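You operate a simulated robot arm through the tools that you are given. There is no shell and no other tool. Be economical: measure what you need, move in short steps, check, and stop when the job is done.

Carry out the task below with a simulated two-armed robot. There is one attempt and no reset: what you move stays moved.

Task
Fold the tongue of the green band end, then crimp its sleeve.
Fine: fold it in the black fold nest; leave it in the orange crimper, lever up.

Only the result counts: the job must be done as asked and must still hold three seconds after the hand-in. Knocking over, shifting, dropping, spilling or breaking anything else fails it. Flat cloth is picked up by pressing the open fingertips on it (5 to 10 N) and closing them slowly along it; thin cloth reads only 2 to 8 mm in the jaws.

Robot
Two 7-joint arms with two-finger parallel grippers on one trunk, on a base that drives. Base frame: it is fixed to the floor where the robot stands at the start and does not move with it; the origin is under the middle of the robot, x ahead of it, y to its left, z up. Units: m, degrees, N and s.
The left shoulder is at the start at [0.05, 0.168, 1.157], the right one opposite. With the tool pointing down near the work surface each hand reaches from about 0.2 to 0.66 m from the robot's upright axis, wherever it stands, measured 20 degrees to its own side. Places, roughly: bed of the black fold nest [0.5, 0, 0.9]; die of the orange crimper [0.5, 1.4, 0.9]; green band end (15x4x3 cm) [0.7, 0, 0.9]; orange crimper [0.5, 1.4, 1]; tongue of the green band end [0.7, -0.1, 1]. Payload 1.57 kg a hand.
Tool frame (each hand has its own): the origin (TCP) lies between the finger pads and is the grasp point; the fingertips stand 0.03 m ahead of it; z points along the fingers, y is the line along which they close. The gripper opens to 0.08 m. The fingers are 0.017 m wide and 0.012 m thick; the gripper's body (0.04 by 0.082 m) begins 0.08 m behind the TCP.
Orientation is that of the tool frame in the base frame, as a unit quaternion [w, x, y, z]. With the fingers straight down and closing along the base's y, the tool's x points along the base's -x, its y along +y and its z along -z.

Tools
- The arms move only by the tool drive_tool. It takes "left_motion", "right_motion" or both (then of equal length, played together; a hand with none holds still); each is a list of rows, each a list of 7 numbers: the shift along the base's x, y, z in units of 200 mm (1.0 is 200 mm), then the turn, a rotation vector about the base's x, y, z in units of 90 degrees (1.0 is 90 degrees), then the gripper command, from -1 (shut) to 1 (fully open), values between in proportion. In form: [[x, y, z, wx, wy, wz, fingers], ...]. A call has 1 to 8 rows; each row is the pose to reach, as a shift and turn from the pose commanded when the call began. A call with a number of a shift or a turn outside -1 to 1 is refused whole. Each row takes 0.2 s and may step no farther than 0.05 m and 8.6 degrees from the row before; otherwise, or with a gripper value out of range, the whole call is refused. Where a pose cannot be reached the arm comes as near as it can. A force on the tool above 90 N (or 10 N above the force at the start of the call, whichever is more), or a blocked arm, ends the call early, and 0.2 s more pass. The fingers move at their own pace (about 0.045 m/s each) and stop on an object; they squeeze with about 32 N. The grip force told is the motor's: it shows also when the fingers shut on nothing. Time passes only in rows, and 0.2 s behind the last, so rows that repeat a pose let the fingers close. It gives the time, the measured TCP pose, the force on the tool (base axes), the opening and the grip force at its end, in the units of the frame above (readings bear some noise), with the torque about the TCP (base axes, N m) and any sound that the robot's microphone picked up.
- Cameras (640 x 400 px; columns grow to the right, rows downward): "scene" is now at [0.1321, -0.0065, 1.3812]; the picture's right is [-0.07, -1.00, 0.00], its down [-0.43, 0.03, -0.90] and it looks along [0.90, -0.07, -0.43] (base axes); focal length 273 px, centre (320, 200). "left" rides on the left gripper at [0.072, 0.007, -0.122] in its tool frame; the picture's right is [-0.09, 1.00, 0.00], its down [-0.84, -0.08, -0.54] and it looks along [-0.54, -0.05, 0.84] (tool axes); focal length 238 px, centre (320, 200). "right" rides on the right gripper at [0.072, -0.007, -0.122] in its tool frame; the picture's right is [0.09, 1.00, 0.00], its down [-0.84, 0.08, -0.54] and it looks along [-0.54, 0.05, 0.84] (tool axes); focal length 238 px, centre (320, 200).
- camera(camera): a new picture of that camera. It takes no simulated time.
- raise_lower(by): slides the trunk up (or, below 0, down) by that many m; the arms and the scene camera ride with it, the base frame stays. It gives what a move gives, with no picture.
- roll_base(legs): drives the robot by 1 to 6 legs, each [ahead, left, turn to the left] in m, m and degrees, along the robot's own axes; the way and the turn of a leg run together, so that a leg with both is an arc; at most 1.5 m and 180 degrees a leg. The arms and the cameras ride along, it lands a little off, and it stops where it bumps. It gives what a move gives.
- turn_head(pan, tilt): turns the head with the scene camera to pan (to the left, within 80 degrees either way) and tilt (down, from -29 to 69), counted from straight ahead of the robot. It gives what a move gives.
- pixel_to_xyz(camera, pixels): for up to 12 pixels [column, row] of the newest picture of that camera ("zoom" is the newest enlarged one), the place [x, y, z] in the base frame of the surface seen there, good to about 0.003 m. It takes no simulated time.
- inspect(camera, box): a new picture of the part [left, top, right, bottom] of that camera's present view, enlarged. It takes no simulated time.
- hand_in(): hands the job in; it is judged then, once.

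Keep the steps short. Do not move on a guess: measure, check each grasp and each placing, and mend mistakes. In all there are 80 turns and 62 pictures (those below and enlarged ones count). Leave the grippers open and the arms clear of the work at the hand-in unless told otherwise, and finish with a single line.

The tools are called after ">>>" as name(argument=value, ...) on one line, values as JSON. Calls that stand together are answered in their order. drive_tool: Moves the arms, as the interface text tells. Its arguments: {"type":"object","properties":{"left_motion":{"type":"array","items":{"type":"array","items":{"type":"number"}}},"right_motion":{"type":"array","items":{"type":"array","items":{"type":"number"}}}},"required":[]} The other tools are called the same way: raise_lower (by) slides the trunk up or down; roll_base (legs) drives the base; turn_head (pan, tilt) turns the head that bears the scene camera; camera (camera) takes a picture; pixel_to_xyz (camera, pixels) gives the place of the surface under pixels of a picture; inspect (camera, box) takes an enlarged picture of a part of a camera's view; hand_in () hands the job in.

At the start:

```text
time_s: 0.0
left_ee_pos: [0.4576, 0.1256, 1.2431]
left_ee_rot: [0.001, -0.001, 1.0, 0.001]
left_ft_force: [-0.6, -0.3, 0.1]
left_moment: [-0.01, -0.01, -0.02]
left_opening: 0.0798
left_grasp_force: 0.1
right_ee_pos: [0.426, -0.2081, 1.1796]
right_ee_rot: [0.0, 0.0, 1.0, 0.0]
right_ft_force: [-0.2, -0.7, 0.0]
right_moment: [-0.01, 0.03, 0.05]
right_opening: 0.0802
right_grasp_force: 0.0
trunk travel left (down, up): [-0.325, 0.118]
robot x, y, heading: [-0.0011, -0.0001, -0.0]
head pan, tilt: [-4.3, 25.5]
```

scene: 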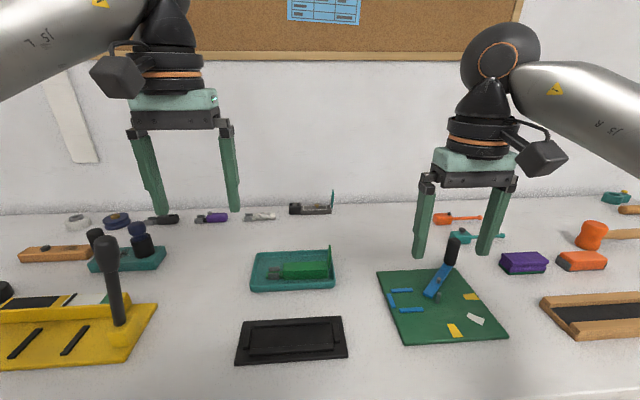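
right: 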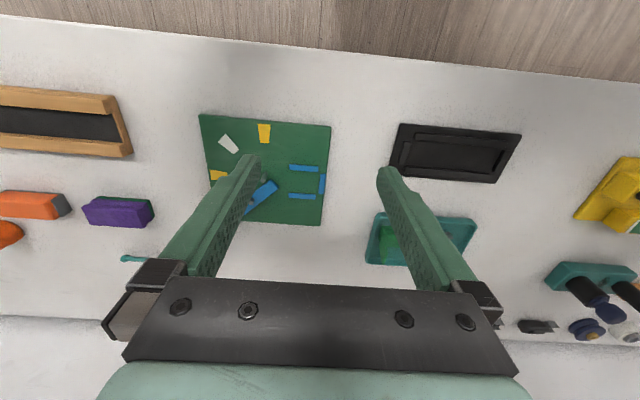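
left: 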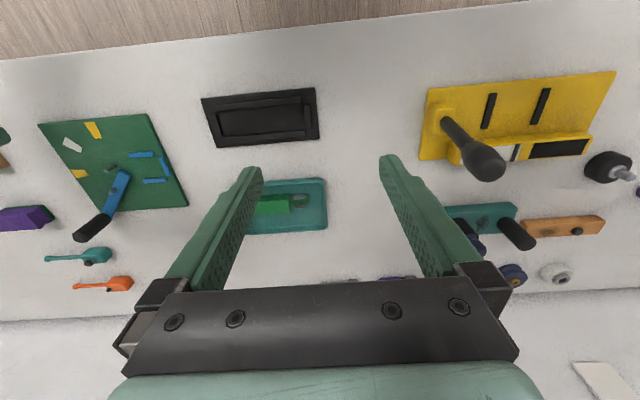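

I see the green band end in the teal tray (about pixel 300,270) and the black nest (about 292,340). I'll enlarge both.

>>> inspect(camera="scene", box=[220, 230, 370, 375])

>>> inspect(camera="left", box=[190, 75, 340, 240])

```text
2.76 times, centred on (295, 302) of scene
```

zoom: 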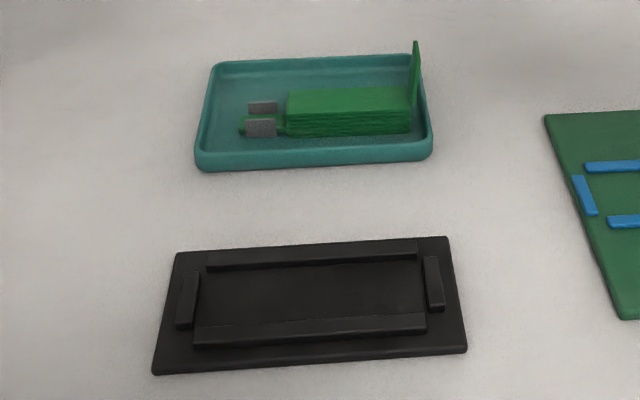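

```text
2.42 times, centred on (265, 158) of left
```

zoom: 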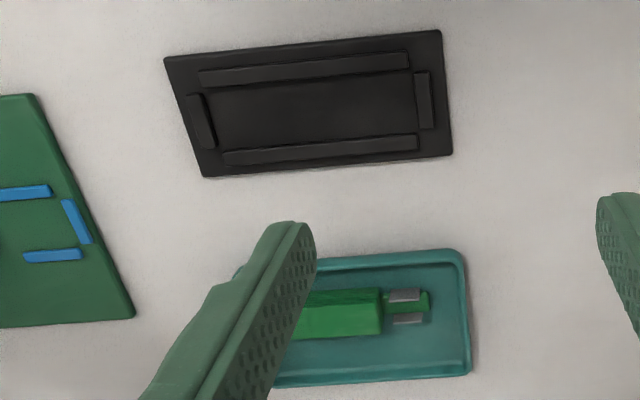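

Next I'll measure the nest on the enlarged left picture, and the band end on a newer zoom of the scene.

>>> pixel_to_xyz(camera="zoom", pixels=[[170, 60], [437, 35], [450, 153], [205, 173], [300, 70], [320, 148], [200, 120], [424, 100], [310, 110], [340, 315], [405, 295], [425, 303]])

>>> inspect(camera="scene", box=[240, 235, 350, 300])

```text
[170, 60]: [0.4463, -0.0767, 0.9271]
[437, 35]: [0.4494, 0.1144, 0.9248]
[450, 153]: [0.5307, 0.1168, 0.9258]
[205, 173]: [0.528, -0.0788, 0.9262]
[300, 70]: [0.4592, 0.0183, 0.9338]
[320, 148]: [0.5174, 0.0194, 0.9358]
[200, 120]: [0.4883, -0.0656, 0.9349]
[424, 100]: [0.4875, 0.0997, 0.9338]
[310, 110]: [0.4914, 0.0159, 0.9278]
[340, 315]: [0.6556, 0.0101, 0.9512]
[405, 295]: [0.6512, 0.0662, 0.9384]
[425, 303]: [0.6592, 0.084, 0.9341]
```

```text
5.82 times, centred on (295, 268) of scene
```

zoom: 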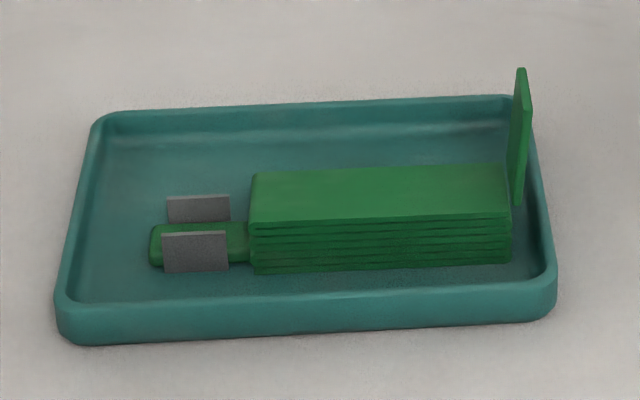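

>>> pixel_to_xyz(camera="zoom", pixels=[[253, 220], [510, 214], [255, 177], [505, 168], [380, 195], [380, 250], [518, 75], [514, 190], [195, 255], [198, 210], [152, 245], [300, 330]])

>>> turn_head(pan=60, tilt=25)

>>> camera(camera="scene")

```text
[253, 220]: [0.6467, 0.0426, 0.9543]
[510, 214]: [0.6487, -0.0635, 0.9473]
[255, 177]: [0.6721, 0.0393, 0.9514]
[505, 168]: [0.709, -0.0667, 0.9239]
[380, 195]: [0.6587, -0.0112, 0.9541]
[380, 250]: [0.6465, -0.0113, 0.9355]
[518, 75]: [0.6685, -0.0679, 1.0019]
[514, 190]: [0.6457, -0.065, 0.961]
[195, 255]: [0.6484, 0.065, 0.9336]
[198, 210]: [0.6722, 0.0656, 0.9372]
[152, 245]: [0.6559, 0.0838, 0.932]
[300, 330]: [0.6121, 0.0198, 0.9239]
```

```text
time_s: 1.4
left_ee_pos: [0.4573, 0.126, 1.2437]
left_ee_rot: [0.0, -0.001, 1.0, 0.001]
left_ft_force: [0.1, 0.2, 0.2]
left_moment: [0.01, 0.0, 0.01]
left_opening: 0.0797
left_grasp_force: 0.0
right_ee_pos: [0.4254, -0.2071, 1.179]
right_ee_rot: [0.001, 0.0, 1.0, 0.001]
right_ft_force: [-0.2, -0.2, -0.3]
right_moment: [0.01, 0.02, 0.01]
right_opening: 0.0799
right_grasp_force: 0.2
trunk travel left (down, up): [-0.325, 0.118]
robot x, y, heading: [-0.0019, 0.0004, 0.0]
head pan, tilt: [60.0, 25.0]
```

```text
55 pictures are left
```

scene: 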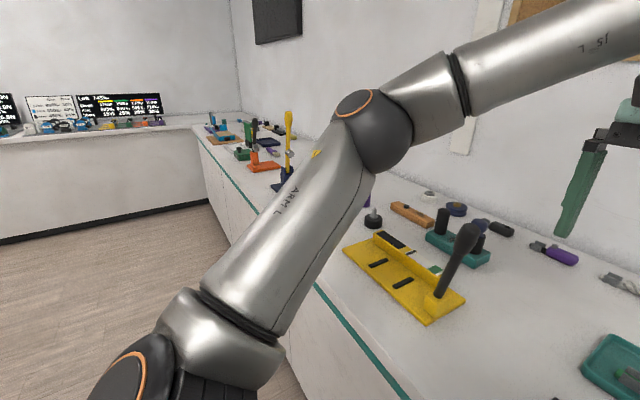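

The orange crimper is far off around pixel (262,160). I'll enlarge it.

>>> inspect(camera="scene", box=[195, 95, 315, 195])

>>> pixel_to_xyz(camera="zoom", pixels=[[360, 365], [280, 370], [320, 200], [420, 360]])

>>> pixel_to_xyz(camera="scene", pixels=[[315, 285], [360, 335], [270, 215], [225, 170], [395, 375], [340, 330]])

```text
4.00 times, centred on (255, 145) of scene
```

zoom: 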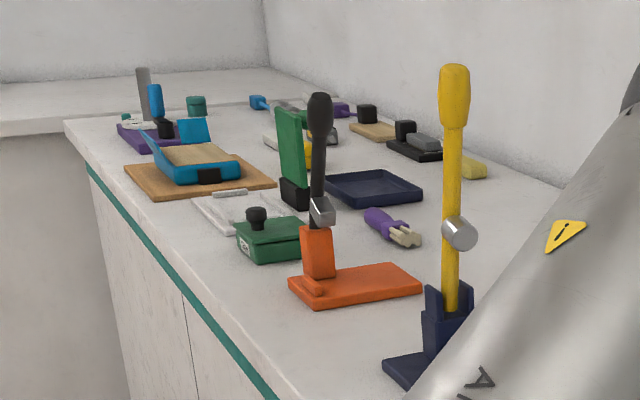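

```text
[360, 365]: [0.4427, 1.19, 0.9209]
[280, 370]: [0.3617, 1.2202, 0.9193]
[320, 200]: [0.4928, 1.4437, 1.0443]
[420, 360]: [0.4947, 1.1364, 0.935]
```

```text
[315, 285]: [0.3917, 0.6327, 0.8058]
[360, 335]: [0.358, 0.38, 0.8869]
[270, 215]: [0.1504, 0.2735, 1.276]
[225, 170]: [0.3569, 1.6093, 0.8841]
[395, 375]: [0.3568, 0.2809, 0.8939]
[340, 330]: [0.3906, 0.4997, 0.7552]
```

The crimper is clear of the path. I'll drive a little ahead so the tray is well inside reach, and point the head forward and down.

>>> roll_base(legs=[[0.08, 0, 0]])

>>> turn_head(pan=0, tilt=40)

```text
time_s: 2.4
left_ee_pos: [0.5401, 0.1264, 1.243]
left_ee_rot: [0.0, -0.001, 1.0, -0.001]
left_ft_force: [0.4, 0.1, -0.3]
left_moment: [0.01, 0.06, -0.01]
left_opening: 0.0801
left_grasp_force: 0.1
right_ee_pos: [0.5072, -0.2083, 1.1794]
right_ee_rot: [0.0, 0.0, 1.0, 0.0]
right_ft_force: [-0.9, -0.5, -0.3]
right_moment: [-0.04, 0.0, -0.01]
right_opening: 0.0798
right_grasp_force: 0.0
trunk travel left (down, up): [-0.325, 0.118]
robot x, y, heading: [0.083, -0.002, -0.1]
head pan, tilt: [60.0, 25.0]
```

```text
time_s: 3.7
left_ee_pos: [0.5396, 0.1254, 1.2439]
left_ee_rot: [0.0, -0.001, 1.0, 0.0]
left_ft_force: [0.0, 0.6, -0.1]
left_moment: [0.01, 0.01, -0.01]
left_opening: 0.0802
left_grasp_force: 0.1
right_ee_pos: [0.5087, -0.2075, 1.1798]
right_ee_rot: [0.0, 0.0, 1.0, 0.0]
right_ft_force: [-0.5, 0.3, 0.4]
right_moment: [0.0, -0.04, -0.01]
right_opening: 0.0797
right_grasp_force: 0.1
trunk travel left (down, up): [-0.325, 0.118]
robot x, y, heading: [0.0831, -0.0035, 0.2]
head pan, tilt: [0.0, 40.0]
```

Next I'll swing the left hand to yaw -90° above the band end (camera on the +y side), still high up.

>>> drive_tool(left_motion=[[0.1, -0.065, 0, 0, 0, -0.094, 1], [0.2, -0.13, 0, 0, 0, -0.188, 1], [0.3, -0.195, 0, 0, 0, -0.282, 1], [0.4, -0.26, 0, 0, 0, -0.376, 1], [0.5, -0.325, 0, 0, 0, -0.47, 1], [0.595, -0.39, 0, 0, 0, -0.564, 1], [0.595, -0.455, 0, 0, 0, -0.658, 1], [0.595, -0.52, 0, 0, 0, -0.752, 1]])

>>> drive_tool(left_motion=[[0, 0, -0.15, 0, 0, -0.083, 1], [0, 0, -0.3, 0, 0, -0.166, 1], [0, 0, -0.45, 0, 0, -0.248, 1], [0, 0, -0.6, 0, 0, -0.248, 1]])

>>> camera(camera="left")

>>> camera(camera="scene")

```text
time_s: 5.5
left_ee_pos: [0.4909, 0.0107, 1.1823]
left_ee_rot: [0.003, 0.553, 0.833, -0.001]
left_ft_force: [0.3, 0.2, -0.3]
left_moment: [0.0, -0.01, -0.01]
left_opening: 0.0801
left_grasp_force: 0.0
left hand out of reach, approached as far as the arm can: row 4, 5, 6, 7, 8
right_ee_pos: [0.5069, -0.2087, 1.1785]
right_ee_rot: [0.0, -0.001, 1.0, -0.001]
right_ft_force: [-0.3, -0.3, 0.2]
right_moment: [-0.02, -0.01, 0.01]
right_opening: 0.0799
right_grasp_force: 0.1
trunk travel left (down, up): [-0.325, 0.118]
robot x, y, heading: [0.0837, -0.0013, 0.1]
head pan, tilt: [0.0, 40.0]
```

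```text
time_s: 6.5
left_ee_pos: [0.4067, 0.0318, 1.0912]
left_ee_rot: [0.001, 0.706, 0.708, 0.0]
left_ft_force: [0.0, -0.2, 0.2]
left_moment: [-0.03, -0.04, 0.05]
left_opening: 0.0799
left_grasp_force: 0.1
left hand out of reach, approached as far as the arm can: row 1, 2, 3, 4
right_ee_pos: [0.5088, -0.2079, 1.1804]
right_ee_rot: [-0.001, 0.0, 1.0, 0.0]
right_ft_force: [1.2, 0.9, 0.0]
right_moment: [0.01, 0.05, -0.01]
right_opening: 0.08
right_grasp_force: 0.0
trunk travel left (down, up): [-0.325, 0.118]
robot x, y, heading: [0.0793, -0.0008, -0.0]
head pan, tilt: [0.0, 40.0]
```

```text
53 pictures are left
```

left: 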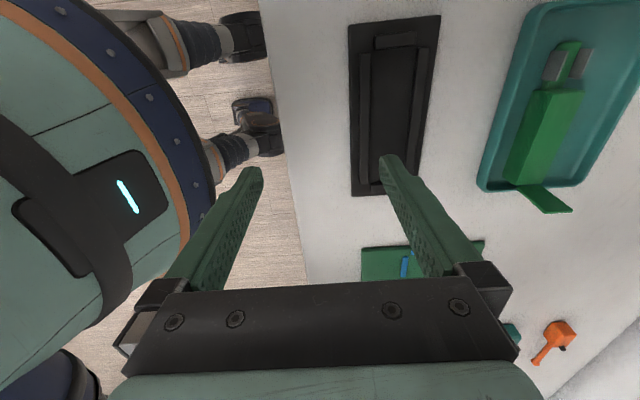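

```text
52 pictures are left
```

scene: 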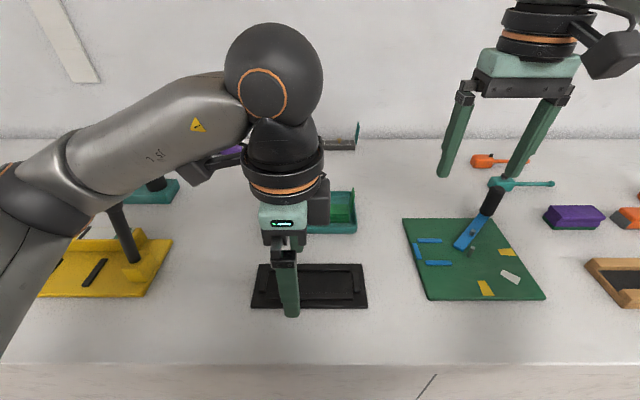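

The move was cut short because the reach is smaller up high. From (0.407, 0.032, 1.091) I'll go ahead at this lower height towards (0.659, 0.022, 1.07).

>>> drive_tool(left_motion=[[0.158, -0.006, 0, 0, 0, 0, 1], [0.316, -0.012, 0, 0, 0, 0, 1], [0.474, -0.018, -0.02, 0, 0, 0, 1], [0.632, -0.024, -0.04, 0, 0, 0, 1], [0.79, -0.03, -0.06, 0, 0, 0, 1], [0.948, -0.04, -0.08, 0, 0, 0, 1]])

```text
time_s: 7.9
left_ee_pos: [0.4096, 0.0202, 1.0884]
left_ee_rot: [-0.001, 0.706, 0.708, -0.001]
left_ft_force: [0.3, -0.8, -0.3]
left_moment: [-0.02, -0.01, 0.04]
left_opening: 0.0802
left_grasp_force: 0.0
left hand out of reach, approached as far as the arm can: row 1, 2, 3, 4, 5, 6
right_ee_pos: [0.5068, -0.2077, 1.1796]
right_ee_rot: [0.001, -0.001, 1.0, -0.001]
right_ft_force: [0.5, -0.3, -0.2]
right_moment: [0.01, 0.02, 0.03]
right_opening: 0.0798
right_grasp_force: 0.0
trunk travel left (down, up): [-0.325, 0.118]
robot x, y, heading: [0.0808, -0.0023, -0.1]
head pan, tilt: [0.0, 40.0]
```

Yaw -90° seems to limit the left arm. I'll bring the left hand back out of the way and turn the right hand to -90°, which is the mirrored, easier side, and pick with that one.

>>> drive_tool(left_motion=[[0, 0.15, 0.05, 0, 0, 0.09, 1], [0, 0.3, 0.1, 0, 0, 0.18, 1], [0, 0.45, 0.15, 0, 0, 0.27, 1], [0, 0.6, 0.2, 0, 0, 0.36, 1], [0, 0.75, 0.25, 0, 0, 0.45, 1], [0, 0.9, 0.3, 0, 0, 0.54, 1], [0, 1, 0.3, 0, 0, 0.63, 1], [0, 1, 0.3, 0, 0, 0.72, 1]], right_motion=[[0, 0, -0.04, 0, 0, -0.094, 1], [0, 0, -0.08, 0, 0, -0.188, 1], [0, 0, -0.12, 0, 0, -0.282, 1], [0, 0, -0.16, 0, 0, -0.376, 1], [0, 0, -0.2, 0, 0, -0.47, 1], [0, 0, -0.24, 0, 0, -0.564, 1], [0, 0, -0.28, 0, 0, -0.658, 1], [0, 0, -0.32, 0, 0, -0.752, 1]])

>>> drive_tool(right_motion=[[0.1, 0.14, -0.03, 0, 0, -0.083, 1], [0.2, 0.28, -0.06, 0, 0, -0.166, 1], [0.3, 0.42, -0.09, 0, 0, -0.248, 1], [0.4, 0.56, -0.12, 0, 0, -0.248, 1], [0.5, 0.7, -0.15, 0, 0, -0.248, 1], [0.6, 0.84, -0.18, 0, 0, -0.248, 1], [0.69, 0.95, -0.19, 0, 0, -0.248, 1], [0.755, 0.99, -0.2, 0, 0, -0.248, 1]])

```text
time_s: 9.7
left_ee_pos: [0.4123, 0.2249, 1.1475]
left_ee_rot: [-0.001, 0.216, 0.976, 0.001]
left_ft_force: [-0.2, 0.1, -0.8]
left_moment: [0.03, 0.0, -0.01]
left_opening: 0.0797
left_grasp_force: 0.1
right_ee_pos: [0.5071, -0.209, 1.1153]
right_ee_rot: [-0.001, 0.559, 0.829, -0.001]
right_ft_force: [-0.7, -0.6, 0.3]
right_moment: [0.01, 0.01, 0.0]
right_opening: 0.0801
right_grasp_force: 0.0
trunk travel left (down, up): [-0.325, 0.118]
robot x, y, heading: [0.0774, 0.0023, -0.0]
head pan, tilt: [0.0, 40.0]
```

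```text
time_s: 11.5
left_ee_pos: [0.4133, 0.2249, 1.1483]
left_ee_rot: [0.001, 0.217, 0.976, -0.001]
left_ft_force: [-0.7, -0.3, -0.7]
left_moment: [-0.02, 0.01, -0.04]
left_opening: 0.0798
left_grasp_force: 0.1
right_ee_pos: [0.6535, -0.0136, 1.0723]
right_ee_rot: [0.001, 0.706, 0.708, 0.001]
right_ft_force: [0.3, 0.5, 0.4]
right_moment: [0.04, -0.01, -0.01]
right_opening: 0.0799
right_grasp_force: 0.1
right hand out of reach, approached as far as the arm can: row 8
trunk travel left (down, up): [-0.325, 0.118]
robot x, y, heading: [0.0803, -0.0006, 0.1]
head pan, tilt: [0.0, 40.0]
```

The right hand got there. I'll look through its camera to line up on the body.

>>> camera(camera="right")

>>> camera(camera="scene")

```text
51 pictures are left
```

right: 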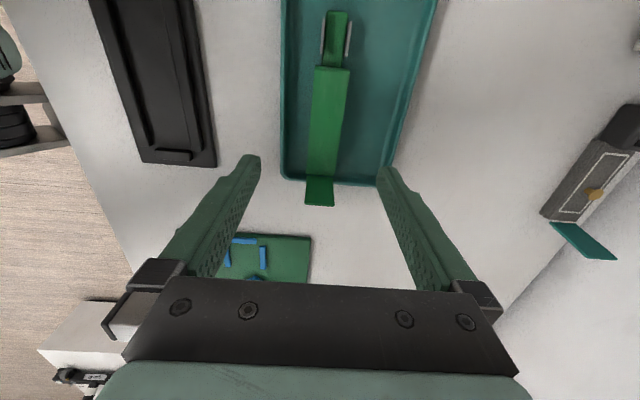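

```text
50 pictures are left
```

scene: 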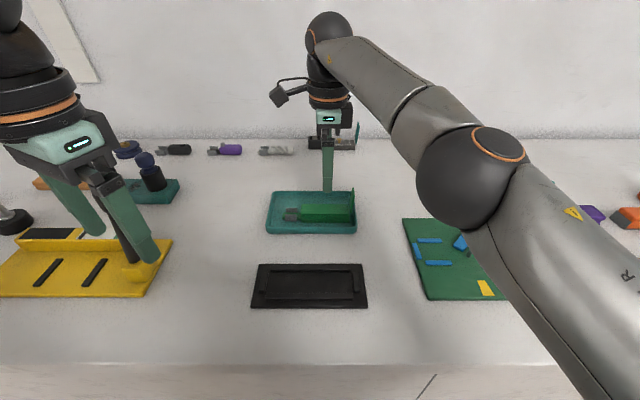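

I'll measure the body's two long edges, the sleeve and the nest from this picture.

>>> pixel_to_xyz(camera="right", pixels=[[314, 80], [347, 80], [309, 160], [336, 160], [324, 120], [326, 45], [346, 45], [337, 15], [306, 200], [332, 202], [290, 120]])

```text
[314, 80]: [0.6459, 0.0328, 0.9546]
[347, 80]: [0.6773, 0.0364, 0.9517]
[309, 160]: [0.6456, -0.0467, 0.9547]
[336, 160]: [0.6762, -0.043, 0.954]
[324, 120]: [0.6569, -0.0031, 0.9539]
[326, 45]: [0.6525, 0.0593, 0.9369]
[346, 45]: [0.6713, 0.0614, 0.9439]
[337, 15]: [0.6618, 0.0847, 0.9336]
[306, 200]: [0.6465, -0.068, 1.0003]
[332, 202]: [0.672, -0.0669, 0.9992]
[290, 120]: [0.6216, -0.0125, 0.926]
```

The body centre is x≈0.661, it is 30 mm wide, and its top is at 0.954. I'll go down in part to z≈1.0 and correct x and y.

>>> drive_tool(right_motion=[[0.015, 0.03, -0.1, 0, 0, 0, 1], [0.03, 0.05, -0.2, 0, 0, 0, 1], [0.038, 0.06, -0.3, 0, 0, 0, 1], [0.038, 0.06, -0.36, 0, 0, 0, 1]])

```text
time_s: 12.5
left_ee_pos: [0.4136, 0.225, 1.1486]
left_ee_rot: [0.0, 0.217, 0.976, 0.0]
left_ft_force: [0.4, 0.0, 0.5]
left_moment: [0.02, 0.01, 0.01]
left_opening: 0.0798
left_grasp_force: 0.0
right_ee_pos: [0.661, 0.0, 1.0021]
right_ee_rot: [0.0, 0.707, 0.707, 0.001]
right_ft_force: [0.5, -0.7, 0.8]
right_moment: [0.0, 0.01, -0.01]
right_opening: 0.08
right_grasp_force: 0.0
trunk travel left (down, up): [-0.325, 0.118]
robot x, y, heading: [0.079, 0.0017, 0.1]
head pan, tilt: [0.0, 40.0]
```

I'm centred at (0.661, 0.000). I'll narrow the fingers to about 50 mm so they clear the tray rim, go down to z=0.966, then close.

>>> drive_tool(right_motion=[[0, 0, 0, 0, 0, 0, 0.25], [0, 0, 0, 0, 0, 0, 0.25], [0, 0, -0.09, 0, 0, 0, 0.25], [0, 0, -0.18, 0, 0, 0, 0.25], [0, 0, -0.18, 0, 0, 0, -1], [0, 0, -0.18, 0, 0, 0, -1], [0, 0, -0.18, 0, 0, 0, -1]])

>>> camera(camera="right")

```text
time_s: 14.1
left_ee_pos: [0.4128, 0.2256, 1.1479]
left_ee_rot: [0.0, 0.218, 0.976, 0.0]
left_ft_force: [0.6, -0.2, 0.0]
left_moment: [-0.02, -0.01, 0.04]
left_opening: 0.08
left_grasp_force: 0.1
right_ee_pos: [0.6596, -0.0006, 0.9662]
right_ee_rot: [0.001, 0.707, 0.707, 0.0]
right_ft_force: [0.2, 0.0, 1.0]
right_moment: [0.05, 0.02, 0.08]
right_opening: 0.0316
right_grasp_force: 29.7
trunk travel left (down, up): [-0.325, 0.118]
robot x, y, heading: [0.0792, -0.0006, 0.1]
head pan, tilt: [0.0, 40.0]
```

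```text
49 pictures are left
```

right: 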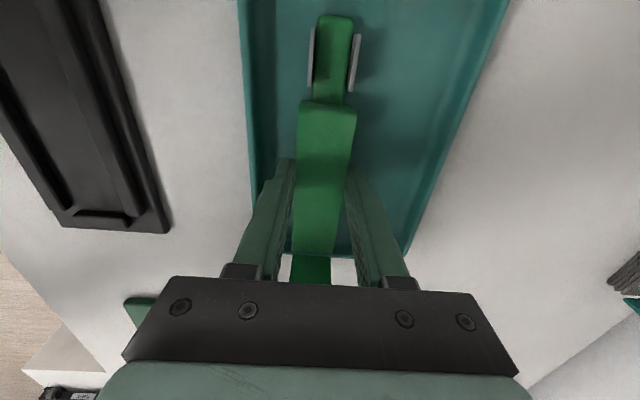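

The grip holds: 31.6 mm wide, 30 N. I'll lift 60 mm and check that the band end comes along, and enlarge the nest for exact wall edges.

>>> drive_tool(right_motion=[[0, 0, 0.1, 0, 0, 0, -1], [0, 0, 0.2, 0, 0, 0, -1], [0, 0, 0.3, 0, 0, 0, -1], [-0.1, 0, 0.35, 0, 0, 0, -1]])

>>> inspect(camera="scene", box=[240, 250, 380, 320])

>>> pixel_to_xyz(camera="zoom", pixels=[[105, 150], [540, 150], [320, 90], [320, 215], [130, 150], [515, 150], [200, 90], [200, 215], [450, 90], [450, 215], [320, 150], [320, 195]])

```text
time_s: 15.1
left_ee_pos: [0.4126, 0.2239, 1.1472]
left_ee_rot: [0.001, 0.217, 0.976, 0.0]
left_ft_force: [0.6, -0.1, 0.0]
left_moment: [0.01, 0.01, 0.0]
left_opening: 0.08
left_grasp_force: 0.0
right_ee_pos: [0.6414, -0.0031, 1.0364]
right_ee_rot: [0.0, 0.707, 0.707, 0.001]
right_ft_force: [0.5, 0.2, -1.3]
right_moment: [-0.03, 0.01, -0.03]
right_opening: 0.0314
right_grasp_force: 32.2
trunk travel left (down, up): [-0.325, 0.118]
robot x, y, heading: [0.0814, 0.0, -0.1]
head pan, tilt: [0.0, 40.0]
```

```text
4.57 times, centred on (310, 285) of scene
```

zoom: 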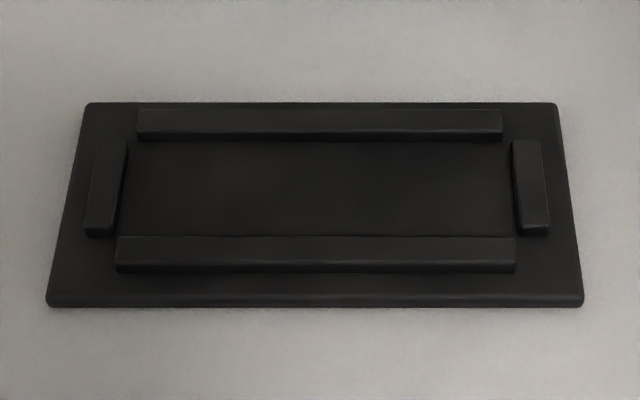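

```text
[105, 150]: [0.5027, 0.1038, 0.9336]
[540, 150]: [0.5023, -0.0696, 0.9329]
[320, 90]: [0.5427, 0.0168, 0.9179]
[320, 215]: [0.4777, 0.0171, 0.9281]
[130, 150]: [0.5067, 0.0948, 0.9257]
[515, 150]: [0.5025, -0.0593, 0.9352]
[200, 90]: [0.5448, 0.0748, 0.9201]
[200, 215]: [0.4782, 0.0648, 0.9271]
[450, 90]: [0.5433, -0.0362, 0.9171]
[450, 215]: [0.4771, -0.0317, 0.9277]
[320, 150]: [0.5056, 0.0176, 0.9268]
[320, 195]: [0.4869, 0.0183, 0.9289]
```

The band end came along. I'll measure the inner edges of the nest's rails.

>>> pixel_to_xyz(camera="zoom", pixels=[[320, 134], [320, 144], [320, 233], [320, 241], [320, 262], [320, 112], [124, 190], [112, 190], [519, 190], [530, 190], [508, 190], [130, 190]])

>>> camera(camera="right")

```text
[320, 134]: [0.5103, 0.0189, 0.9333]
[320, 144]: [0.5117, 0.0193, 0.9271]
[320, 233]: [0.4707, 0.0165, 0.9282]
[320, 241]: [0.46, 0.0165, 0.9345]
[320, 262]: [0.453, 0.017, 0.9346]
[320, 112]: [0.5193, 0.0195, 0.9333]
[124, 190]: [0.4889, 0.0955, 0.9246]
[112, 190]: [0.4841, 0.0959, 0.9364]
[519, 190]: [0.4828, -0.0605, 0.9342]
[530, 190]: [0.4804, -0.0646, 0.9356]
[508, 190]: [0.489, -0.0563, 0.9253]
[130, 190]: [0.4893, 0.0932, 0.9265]
```

```text
47 pictures are left
```

right: 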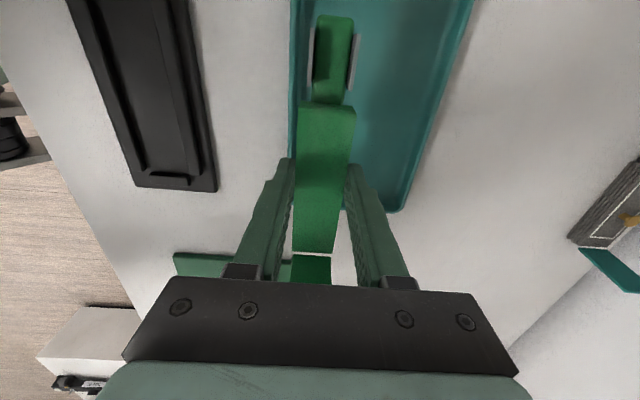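

Nest inside: x 0.462–0.511, y −0.060…0.096. TCP target is (0.487, 0.009). I'll travel above it, then come down partway.

>>> drive_tool(right_motion=[[-0.15, 0.01, 0, 0, 0, 0, -1], [-0.3, 0.02, 0, 0, 0, 0, -1], [-0.45, 0.035, 0, 0, 0, 0, -1], [-0.6, 0.05, 0, 0, 0, 0, -1], [-0.72, 0.055, 0, 0, 0, 0, -1], [-0.77, 0.06, 0, 0, 0, 0, -1], [-0.77, 0.06, -0.12, 0, 0, 0, -1], [-0.77, 0.06, -0.23, 0, 0, 0, -1]])

>>> inspect(camera="scene", box=[220, 200, 400, 320])

>>> camera(camera="right")

```text
time_s: 16.9
left_ee_pos: [0.4143, 0.2246, 1.1475]
left_ee_rot: [0.0, 0.218, 0.976, 0.0]
left_ft_force: [0.6, 0.4, -0.5]
left_moment: [-0.01, 0.01, 0.0]
left_opening: 0.0799
left_grasp_force: 0.0
right_ee_pos: [0.4859, 0.011, 0.9905]
right_ee_rot: [0.0, 0.707, 0.707, 0.0]
right_ft_force: [-0.3, -0.5, -2.0]
right_moment: [-0.03, 0.01, 0.01]
right_opening: 0.0312
right_grasp_force: 32.6
trunk travel left (down, up): [-0.325, 0.118]
robot x, y, heading: [0.0783, 0.0008, -0.0]
head pan, tilt: [0.0, 40.0]
```

```text
3.33 times, centred on (310, 260) of scene
```

zoom: 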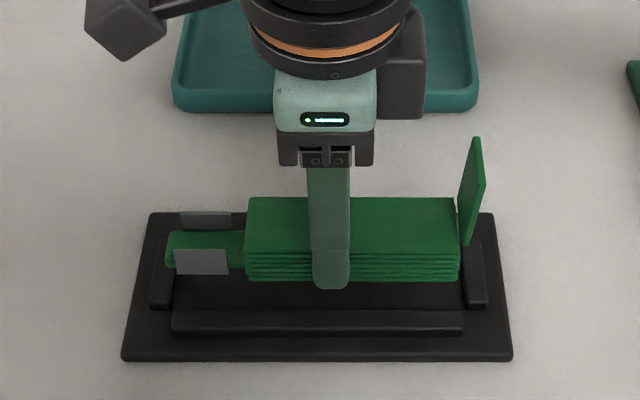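

```text
45 pictures are left
```

right: 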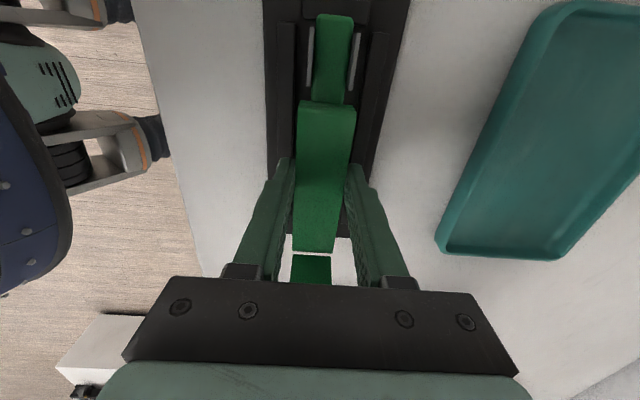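

I'll check how both ends line up with the end walls.

>>> pixel_to_xyz(camera="zoom", pixels=[[168, 242], [168, 256], [175, 238], [459, 262], [466, 225], [478, 145], [474, 262], [160, 280], [172, 285], [330, 270], [455, 215], [250, 215]])

>>> pixel_to_xyz(camera="right", pixels=[[333, 17], [322, 20], [348, 20], [335, 4], [296, 250], [334, 250], [313, 259], [287, 80], [360, 100], [330, 105]])

```text
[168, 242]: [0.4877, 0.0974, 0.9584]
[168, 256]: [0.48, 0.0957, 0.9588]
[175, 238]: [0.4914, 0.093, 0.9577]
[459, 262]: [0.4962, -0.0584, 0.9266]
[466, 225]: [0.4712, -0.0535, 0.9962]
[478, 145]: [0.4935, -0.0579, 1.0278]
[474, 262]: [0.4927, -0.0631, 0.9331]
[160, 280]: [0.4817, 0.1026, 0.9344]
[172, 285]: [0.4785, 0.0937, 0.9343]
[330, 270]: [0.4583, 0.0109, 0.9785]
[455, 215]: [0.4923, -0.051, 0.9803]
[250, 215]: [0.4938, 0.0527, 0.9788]
```

```text
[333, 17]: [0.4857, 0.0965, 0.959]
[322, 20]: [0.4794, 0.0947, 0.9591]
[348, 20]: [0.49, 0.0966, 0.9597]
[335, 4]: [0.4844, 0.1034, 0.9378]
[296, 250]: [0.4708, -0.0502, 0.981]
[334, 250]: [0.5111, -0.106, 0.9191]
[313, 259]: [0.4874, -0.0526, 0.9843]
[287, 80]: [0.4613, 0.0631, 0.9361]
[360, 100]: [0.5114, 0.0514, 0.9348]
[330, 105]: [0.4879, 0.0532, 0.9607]
```

The item is about 2 mm too far towards +y. I'll shift by −2 mm and go down gently to about z=0.969.

>>> drive_tool(right_motion=[[0.002, -0.011, 0, 0, 0, 0, -1], [0.002, -0.011, -0.04, 0, 0, 0, -1], [0.002, -0.011, -0.07, 0, 0, 0, -1], [0.002, -0.011, -0.09, 0, 0, 0, -1], [0.002, -0.011, -0.1, 0, 0, 0, -1], [0.002, -0.011, -0.108, 0, 0, 0, -1]])

>>> inspect(camera="scene", box=[220, 200, 400, 320])

```text
time_s: 18.3
left_ee_pos: [0.4124, 0.2234, 1.148]
left_ee_rot: [0.001, 0.218, 0.976, 0.0]
left_ft_force: [0.7, 0.1, -0.1]
left_moment: [0.04, -0.01, -0.01]
left_opening: 0.0801
left_grasp_force: 0.1
right_ee_pos: [0.4881, 0.0089, 0.9696]
right_ee_rot: [0.002, 0.707, 0.707, 0.0]
right_ft_force: [-0.5, -6.2, 17.9]
right_moment: [0.33, 0.26, -0.07]
right_opening: 0.0318
right_grasp_force: 32.2
trunk travel left (down, up): [-0.325, 0.118]
robot x, y, heading: [0.0827, 0.0001, 0.1]
head pan, tilt: [0.0, 40.0]
```

```text
3.33 times, centred on (310, 260) of scene
```

zoom: 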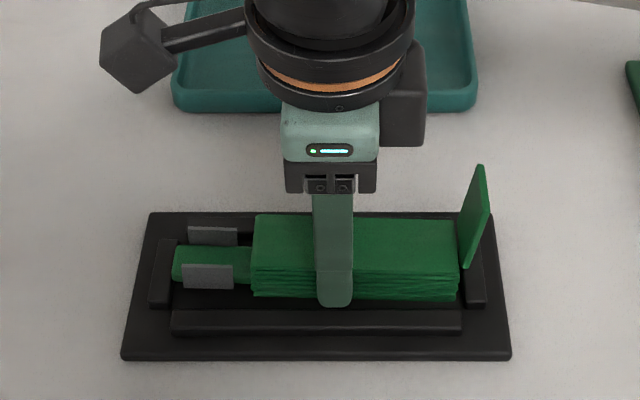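

There is contact (18 N up, −6 N along y). I'll check whether it sits flat on the bed.

>>> pixel_to_xyz(camera="zoom", pixels=[[270, 235], [440, 235], [400, 230], [200, 262], [180, 262], [230, 262], [160, 265], [168, 285], [300, 290], [440, 288]])

>>> camera(camera="right")

```text
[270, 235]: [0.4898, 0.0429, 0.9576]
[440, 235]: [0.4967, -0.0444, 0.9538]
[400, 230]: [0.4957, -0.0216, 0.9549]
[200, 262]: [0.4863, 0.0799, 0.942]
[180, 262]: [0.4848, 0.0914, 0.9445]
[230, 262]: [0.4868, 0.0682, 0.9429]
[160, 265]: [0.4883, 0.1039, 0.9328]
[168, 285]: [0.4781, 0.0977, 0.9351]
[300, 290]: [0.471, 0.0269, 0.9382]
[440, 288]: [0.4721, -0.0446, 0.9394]
```

```text
43 pictures are left
```

right: 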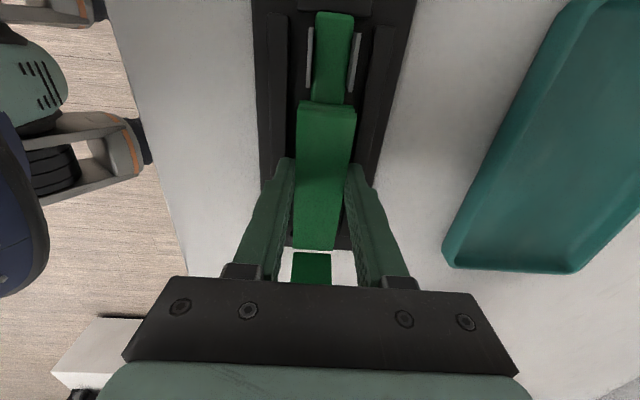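

The +y end rides high (0.9576 against 0.9538), so the tail tip is on the end wall. I'll lift 6 mm, shift −2.5 mm in y, and lower again.

>>> drive_tool(right_motion=[[0, 0, 0.03, 0, 0, 0, -1], [0, -0.0125, 0.03, 0, 0, 0, -1], [0, -0.0125, 0.01, 0, 0, 0, -1], [0, -0.0125, 0, 0, 0, 0, -1], [0, -0.0125, -0.005, 0, 0, 0, -1]])

>>> inspect(camera="scene", box=[220, 200, 400, 320])

>>> pixel_to_xyz(camera="zoom", pixels=[[270, 235], [440, 235], [400, 230], [200, 262], [182, 265], [230, 262], [460, 270], [470, 225], [300, 290], [440, 288]])

```text
time_s: 19.5
left_ee_pos: [0.413, 0.2244, 1.1484]
left_ee_rot: [0.0, 0.217, 0.976, 0.0]
left_ft_force: [-0.2, -0.1, 0.3]
left_moment: [-0.03, 0.01, 0.0]
left_opening: 0.0798
left_grasp_force: 0.1
right_ee_pos: [0.4876, 0.0081, 0.9703]
right_ee_rot: [0.002, 0.707, 0.707, 0.001]
right_ft_force: [1.3, 2.0, 15.6]
right_moment: [-1.08, 0.02, 0.08]
right_opening: 0.0316
right_grasp_force: 32.0
trunk travel left (down, up): [-0.325, 0.118]
robot x, y, heading: [0.0807, 0.0011, -0.1]
head pan, tilt: [0.0, 40.0]
```

```text
3.33 times, centred on (310, 260) of scene
```

zoom: 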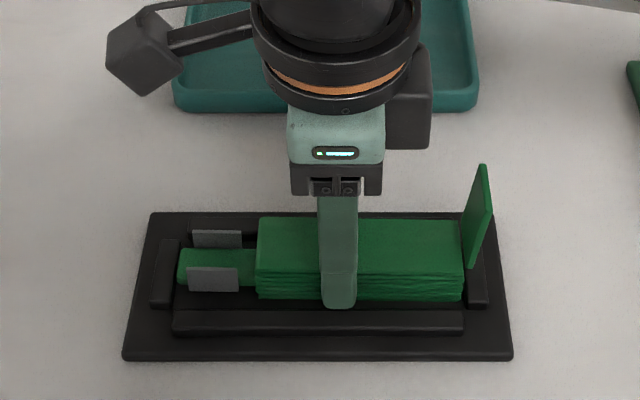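

```text
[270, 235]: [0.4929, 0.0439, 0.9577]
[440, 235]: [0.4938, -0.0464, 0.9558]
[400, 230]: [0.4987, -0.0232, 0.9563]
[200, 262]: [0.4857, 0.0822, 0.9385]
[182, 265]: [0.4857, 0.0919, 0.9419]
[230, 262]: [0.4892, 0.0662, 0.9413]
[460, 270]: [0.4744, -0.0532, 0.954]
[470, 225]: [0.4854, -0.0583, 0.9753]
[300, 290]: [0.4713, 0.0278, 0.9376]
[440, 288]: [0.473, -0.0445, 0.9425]
```

Now the torque (−1.08) shows the −y end is resting on its wall, so the fit is tight. I'll lift 3 mm, shift +1.2 mm, and lower again.

>>> drive_tool(right_motion=[[0, 0, 0.02, 0, 0, 0, -1], [0, 0.006, 0.02, 0, 0, 0, -1], [0, 0.006, 0.01, 0, 0, 0, -1], [0, 0.006, 0.0, 0, 0, 0, -1], [0, 0.006, -0.005, 0, 0, 0, -1]])

```text
time_s: 20.7
left_ee_pos: [0.4135, 0.2248, 1.1481]
left_ee_rot: [0.001, 0.217, 0.976, 0.0]
left_ft_force: [-0.5, 0.2, 0.1]
left_moment: [-0.02, 0.01, 0.0]
left_opening: 0.0801
left_grasp_force: 0.1
right_ee_pos: [0.4888, 0.0074, 0.9679]
right_ee_rot: [0.001, 0.707, 0.707, 0.001]
right_ft_force: [-1.1, -2.8, 15.4]
right_moment: [-1.2, 0.04, 0.02]
right_opening: 0.0315
right_grasp_force: 32.9
trunk travel left (down, up): [-0.325, 0.118]
robot x, y, heading: [0.08, -0.0008, 0.2]
head pan, tilt: [0.0, 40.0]
```

The torque is still −1.2 at z=0.968. I'll take a closer look at both ends.

>>> inspect(camera="scene", box=[320, 240, 380, 310])

>>> pixel_to_xyz(camera="zoom", pixels=[[215, 150], [270, 160], [200, 240], [330, 250], [345, 200], [290, 90]])

>>> inspect(camera="scene", box=[255, 250, 315, 310])

>>> pixel_to_xyz(camera="zoom", pixels=[[250, 150], [160, 200], [320, 190], [120, 180], [60, 220], [105, 240]])

```text
5.71 times, centred on (350, 275) of scene
```

zoom: 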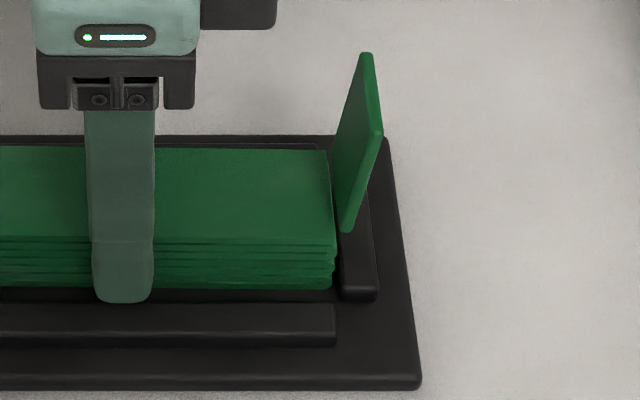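

```text
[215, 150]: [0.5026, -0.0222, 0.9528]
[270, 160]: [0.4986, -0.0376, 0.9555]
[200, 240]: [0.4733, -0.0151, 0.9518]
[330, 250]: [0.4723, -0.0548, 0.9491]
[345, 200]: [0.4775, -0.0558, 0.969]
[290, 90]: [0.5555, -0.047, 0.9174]
```

```text
6.67 times, centred on (285, 280) of scene
```

zoom: 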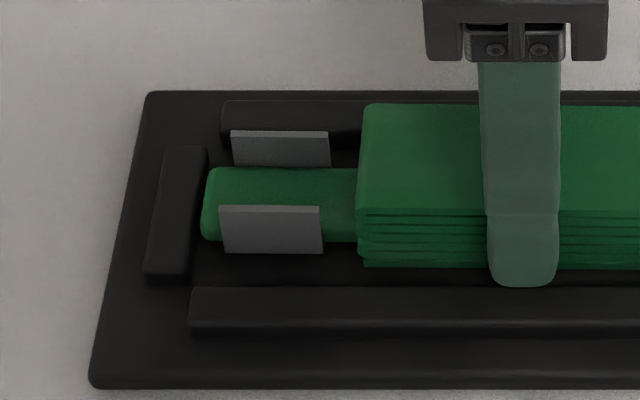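

```text
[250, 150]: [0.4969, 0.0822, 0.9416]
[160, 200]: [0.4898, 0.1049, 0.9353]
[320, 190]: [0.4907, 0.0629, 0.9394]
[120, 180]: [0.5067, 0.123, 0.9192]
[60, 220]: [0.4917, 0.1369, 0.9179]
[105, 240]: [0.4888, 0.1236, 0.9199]
```

It looks seated: the tail is inside the wall and the body is between the rails. I'll release to about 50 mm, let it settle, and rise straight up.

>>> drive_tool(right_motion=[[0, 0, 0.005, 0, 0, 0, -1], [0, 0, 0.005, 0, 0, 0, 0.1], [0, 0, 0.005, 0, 0, 0, 0.25], [0, 0, 0.1, 0, 0, 0, 0.25], [0, 0, 0.3, 0, 0, 0, 0.25], [0, 0, 0.5, 0, 0, 0, 0.25]])

>>> inspect(camera="scene", box=[230, 220, 390, 320])

>>> pixel_to_xyz(camera="zoom", pixels=[[260, 180], [440, 180], [350, 180], [190, 225], [165, 222], [475, 130], [460, 190], [460, 160], [478, 110], [350, 160], [350, 205]])

```text
time_s: 22.1
left_ee_pos: [0.4137, 0.2255, 1.1478]
left_ee_rot: [0.001, 0.218, 0.976, 0.0]
left_ft_force: [0.6, -0.4, -0.2]
left_moment: [0.01, -0.03, 0.03]
left_opening: 0.0799
left_grasp_force: 0.0
right_ee_pos: [0.488, 0.008, 1.0671]
right_ee_rot: [0.0, 0.707, 0.707, -0.001]
right_ft_force: [-0.7, 0.0, 0.1]
right_moment: [-0.02, 0.01, 0.0]
right_opening: 0.0501
right_grasp_force: 0.0
trunk travel left (down, up): [-0.325, 0.118]
robot x, y, heading: [0.0814, 0.0019, 0.2]
head pan, tilt: [0.0, 40.0]
```

```text
4.00 times, centred on (310, 270) of scene
```

zoom: 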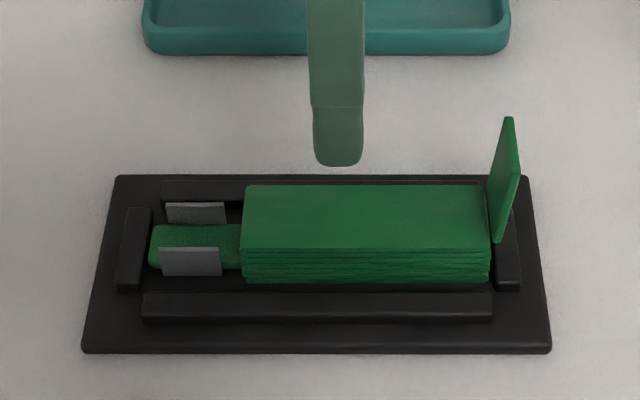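

```text
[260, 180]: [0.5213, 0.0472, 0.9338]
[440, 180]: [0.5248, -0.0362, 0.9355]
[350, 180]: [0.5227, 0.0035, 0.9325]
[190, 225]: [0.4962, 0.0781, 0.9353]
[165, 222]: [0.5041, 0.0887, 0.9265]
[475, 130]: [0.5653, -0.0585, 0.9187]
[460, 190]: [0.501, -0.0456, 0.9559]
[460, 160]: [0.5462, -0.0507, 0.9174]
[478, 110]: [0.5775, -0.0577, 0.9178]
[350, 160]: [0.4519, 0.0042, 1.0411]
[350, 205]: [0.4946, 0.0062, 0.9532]
```

It sits level in the nest. Next I'll move the right hand behind the tongue (y≈−0.095) over its top, fingers shut, then lower the tips to z≈0.995.

>>> drive_tool(right_motion=[[0, -0.15, 0.05, 0, 0, 0, -1], [0, -0.3, 0.05, 0, 0, 0, -1], [0, -0.42, 0.05, 0, 0, 0, -1], [0, -0.52, 0.05, 0, 0, 0, -1], [0, -0.52, -0.05, 0, 0, 0, -1], [0, -0.52, -0.15, 0, 0, 0, -1], [0, -0.52, -0.21, 0, 0, 0, -1]])

>>> inspect(camera="scene", box=[250, 190, 410, 320])

>>> camera(camera="right")

```text
time_s: 23.7
left_ee_pos: [0.4138, 0.2249, 1.146]
left_ee_rot: [0.0, 0.218, 0.976, 0.0]
left_ft_force: [0.1, -0.8, 0.4]
left_moment: [0.01, 0.03, 0.01]
left_opening: 0.0799
left_grasp_force: 0.0
right_ee_pos: [0.4879, -0.095, 1.0252]
right_ee_rot: [0.001, 0.707, 0.707, 0.001]
right_ft_force: [-0.3, -1.0, -0.3]
right_moment: [0.0, 0.0, -0.01]
right_opening: 0.0001
right_grasp_force: 21.7
trunk travel left (down, up): [-0.325, 0.118]
robot x, y, heading: [0.0808, 0.0062, 0.1]
head pan, tilt: [0.0, 40.0]
```

```text
3.08 times, centred on (330, 255) of scene
```

zoom: 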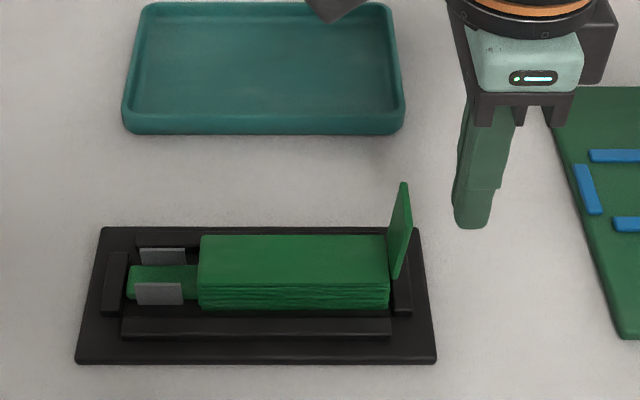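

```text
37 pictures are left
```

right: 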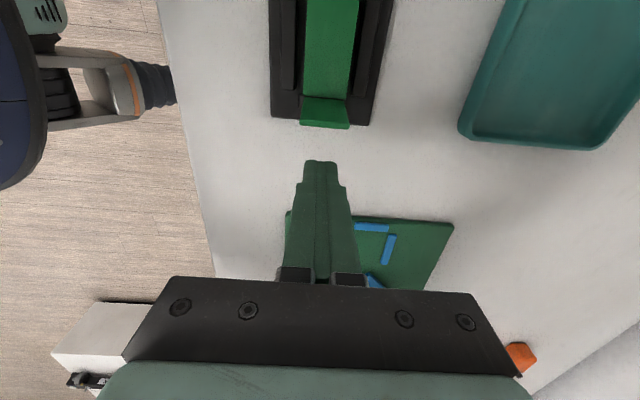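

I'm lined up with x 0.488, matching the tongue. I'll sweep the fingertips along an arc around the hinge (about y −0.056, z 0.955).

>>> drive_tool(right_motion=[[0, 0.1, 0, 0, 0, 0, -1], [0, 0.15, 0, 0, 0, 0, -1], [0, 0.216, -0.007, 0, 0, 0, -1], [0, 0.276, -0.042, 0, 0, 0, -1], [0, 0.32, -0.095, 0, 0, 0, -1], [0, 0.34, -0.143, 0, 0, 0, -1]])

>>> inspect(camera="scene", box=[250, 190, 410, 320])

```text
time_s: 25.1
left_ee_pos: [0.4126, 0.224, 1.148]
left_ee_rot: [0.0, 0.217, 0.976, 0.0]
left_ft_force: [0.9, -0.6, -0.4]
left_moment: [0.0, -0.01, -0.02]
left_opening: 0.0796
left_grasp_force: 0.1
right_ee_pos: [0.4892, -0.0294, 0.9945]
right_ee_rot: [0.0, 0.707, 0.707, -0.001]
right_ft_force: [0.1, 0.0, 0.2]
right_moment: [-0.02, 0.04, 0.01]
right_opening: 0.0
right_grasp_force: 20.6
trunk travel left (down, up): [-0.325, 0.118]
robot x, y, heading: [0.0791, -0.0009, 0.1]
head pan, tilt: [0.0, 40.0]
```

```text
3.08 times, centred on (330, 255) of scene
```

zoom: 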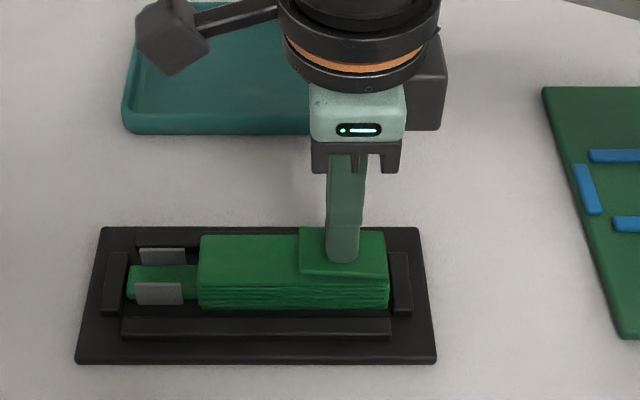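

Tongue is over, lying nearly flat. I'll press down on it gently to set it.

>>> drive_tool(right_motion=[[0, 0, -0.025, 0, 0, 0, -1], [0, 0, -0.04, 0, 0, 0, -1], [0, 0, -0.05, 0, 0, 0, -1], [0, 0, -0.055, 0, 0, 0, -1]])

```text
time_s: 26.1
left_ee_pos: [0.4108, 0.2231, 1.149]
left_ee_rot: [0.002, 0.217, 0.976, 0.001]
left_ft_force: [-0.3, -0.9, 0.2]
left_moment: [0.01, 0.01, 0.0]
left_opening: 0.0801
left_grasp_force: 0.0
right_ee_pos: [0.488, -0.0276, 0.9892]
right_ee_rot: [0.002, 0.707, 0.707, 0.005]
right_ft_force: [0.2, -5.3, 41.3]
right_moment: [-0.36, 0.02, 0.21]
right_opening: 0.0
right_grasp_force: 22.1
trunk travel left (down, up): [-0.325, 0.118]
robot x, y, heading: [0.0818, -0.0014, -0.0]
head pan, tilt: [0.0, 40.0]
```

Pressed with 41 N. I'll hold briefly, rise, and check that it stays folded.

>>> drive_tool(right_motion=[[0, 0, 0, 0, 0, 0, -1], [0, 0, 0.02, 0, 0, 0, -1], [0, 0, 0.1, 0, 0, 0, -1], [0, 0, 0.25, 0, 0, 0, -1], [0, 0, 0.45, 0, 0, 0, -1]])

>>> inspect(camera="scene", box=[250, 190, 410, 320])

>>> pixel_to_xyz(camera="zoom", pixels=[[345, 255], [320, 250], [375, 250], [250, 260], [220, 260], [385, 275], [150, 275], [130, 280], [345, 235], [345, 275]])

```text
time_s: 27.3
left_ee_pos: [0.4127, 0.224, 1.1469]
left_ee_rot: [0.001, 0.217, 0.976, 0.0]
left_ft_force: [-0.8, 1.0, 0.4]
left_moment: [-0.04, 0.01, -0.02]
left_opening: 0.0799
left_grasp_force: 0.0
right_ee_pos: [0.4869, -0.0269, 1.0754]
right_ee_rot: [0.0, 0.707, 0.707, -0.001]
right_ft_force: [-0.3, 0.2, -0.6]
right_moment: [-0.01, 0.0, 0.0]
right_opening: 0.0
right_grasp_force: 21.4
trunk travel left (down, up): [-0.325, 0.118]
robot x, y, heading: [0.0843, 0.0043, 0.1]
head pan, tilt: [0.0, 40.0]
```

```text
3.08 times, centred on (330, 255) of scene
```

zoom: 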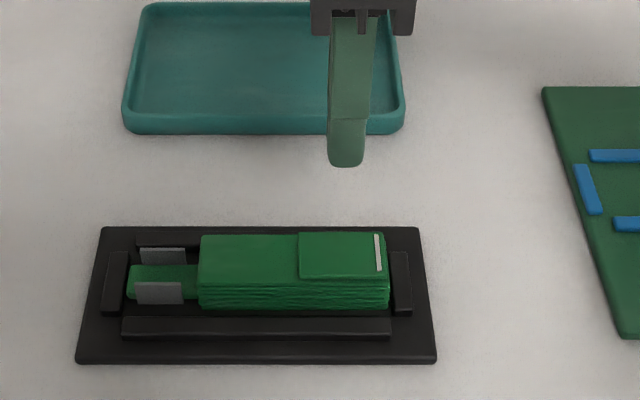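

```text
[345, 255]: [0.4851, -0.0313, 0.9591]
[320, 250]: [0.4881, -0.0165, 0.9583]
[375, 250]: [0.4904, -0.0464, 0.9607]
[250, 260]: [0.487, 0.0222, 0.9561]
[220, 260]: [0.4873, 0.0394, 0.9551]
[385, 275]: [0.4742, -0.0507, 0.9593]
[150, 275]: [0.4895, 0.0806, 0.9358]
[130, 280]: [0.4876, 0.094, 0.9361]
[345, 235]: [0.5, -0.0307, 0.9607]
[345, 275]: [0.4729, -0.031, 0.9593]
```

The tongue lies flat and a crease line shows. Before regrasping I'll look at the crimper to choose the grasp.

>>> turn_head(pan=72, tilt=15)

>>> camera(camera="scene")

```text
time_s: 28.8
left_ee_pos: [0.4123, 0.2236, 1.1478]
left_ee_rot: [0.001, 0.219, 0.976, 0.001]
left_ft_force: [-0.7, 0.2, -0.4]
left_moment: [0.01, 0.01, 0.0]
left_opening: 0.0798
left_grasp_force: 0.0
right_ee_pos: [0.4873, -0.0268, 1.0749]
right_ee_rot: [0.0, 0.707, 0.707, 0.0]
right_ft_force: [0.3, -0.4, -0.6]
right_moment: [0.01, 0.01, 0.05]
right_opening: 0.0001
right_grasp_force: 21.2
trunk travel left (down, up): [-0.325, 0.118]
robot x, y, heading: [0.0801, -0.0025, -0.0]
head pan, tilt: [72.0, 15.0]
```

```text
34 pictures are left
```

scene: 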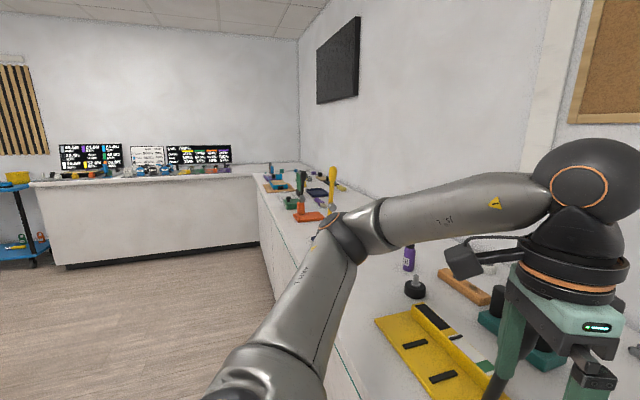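

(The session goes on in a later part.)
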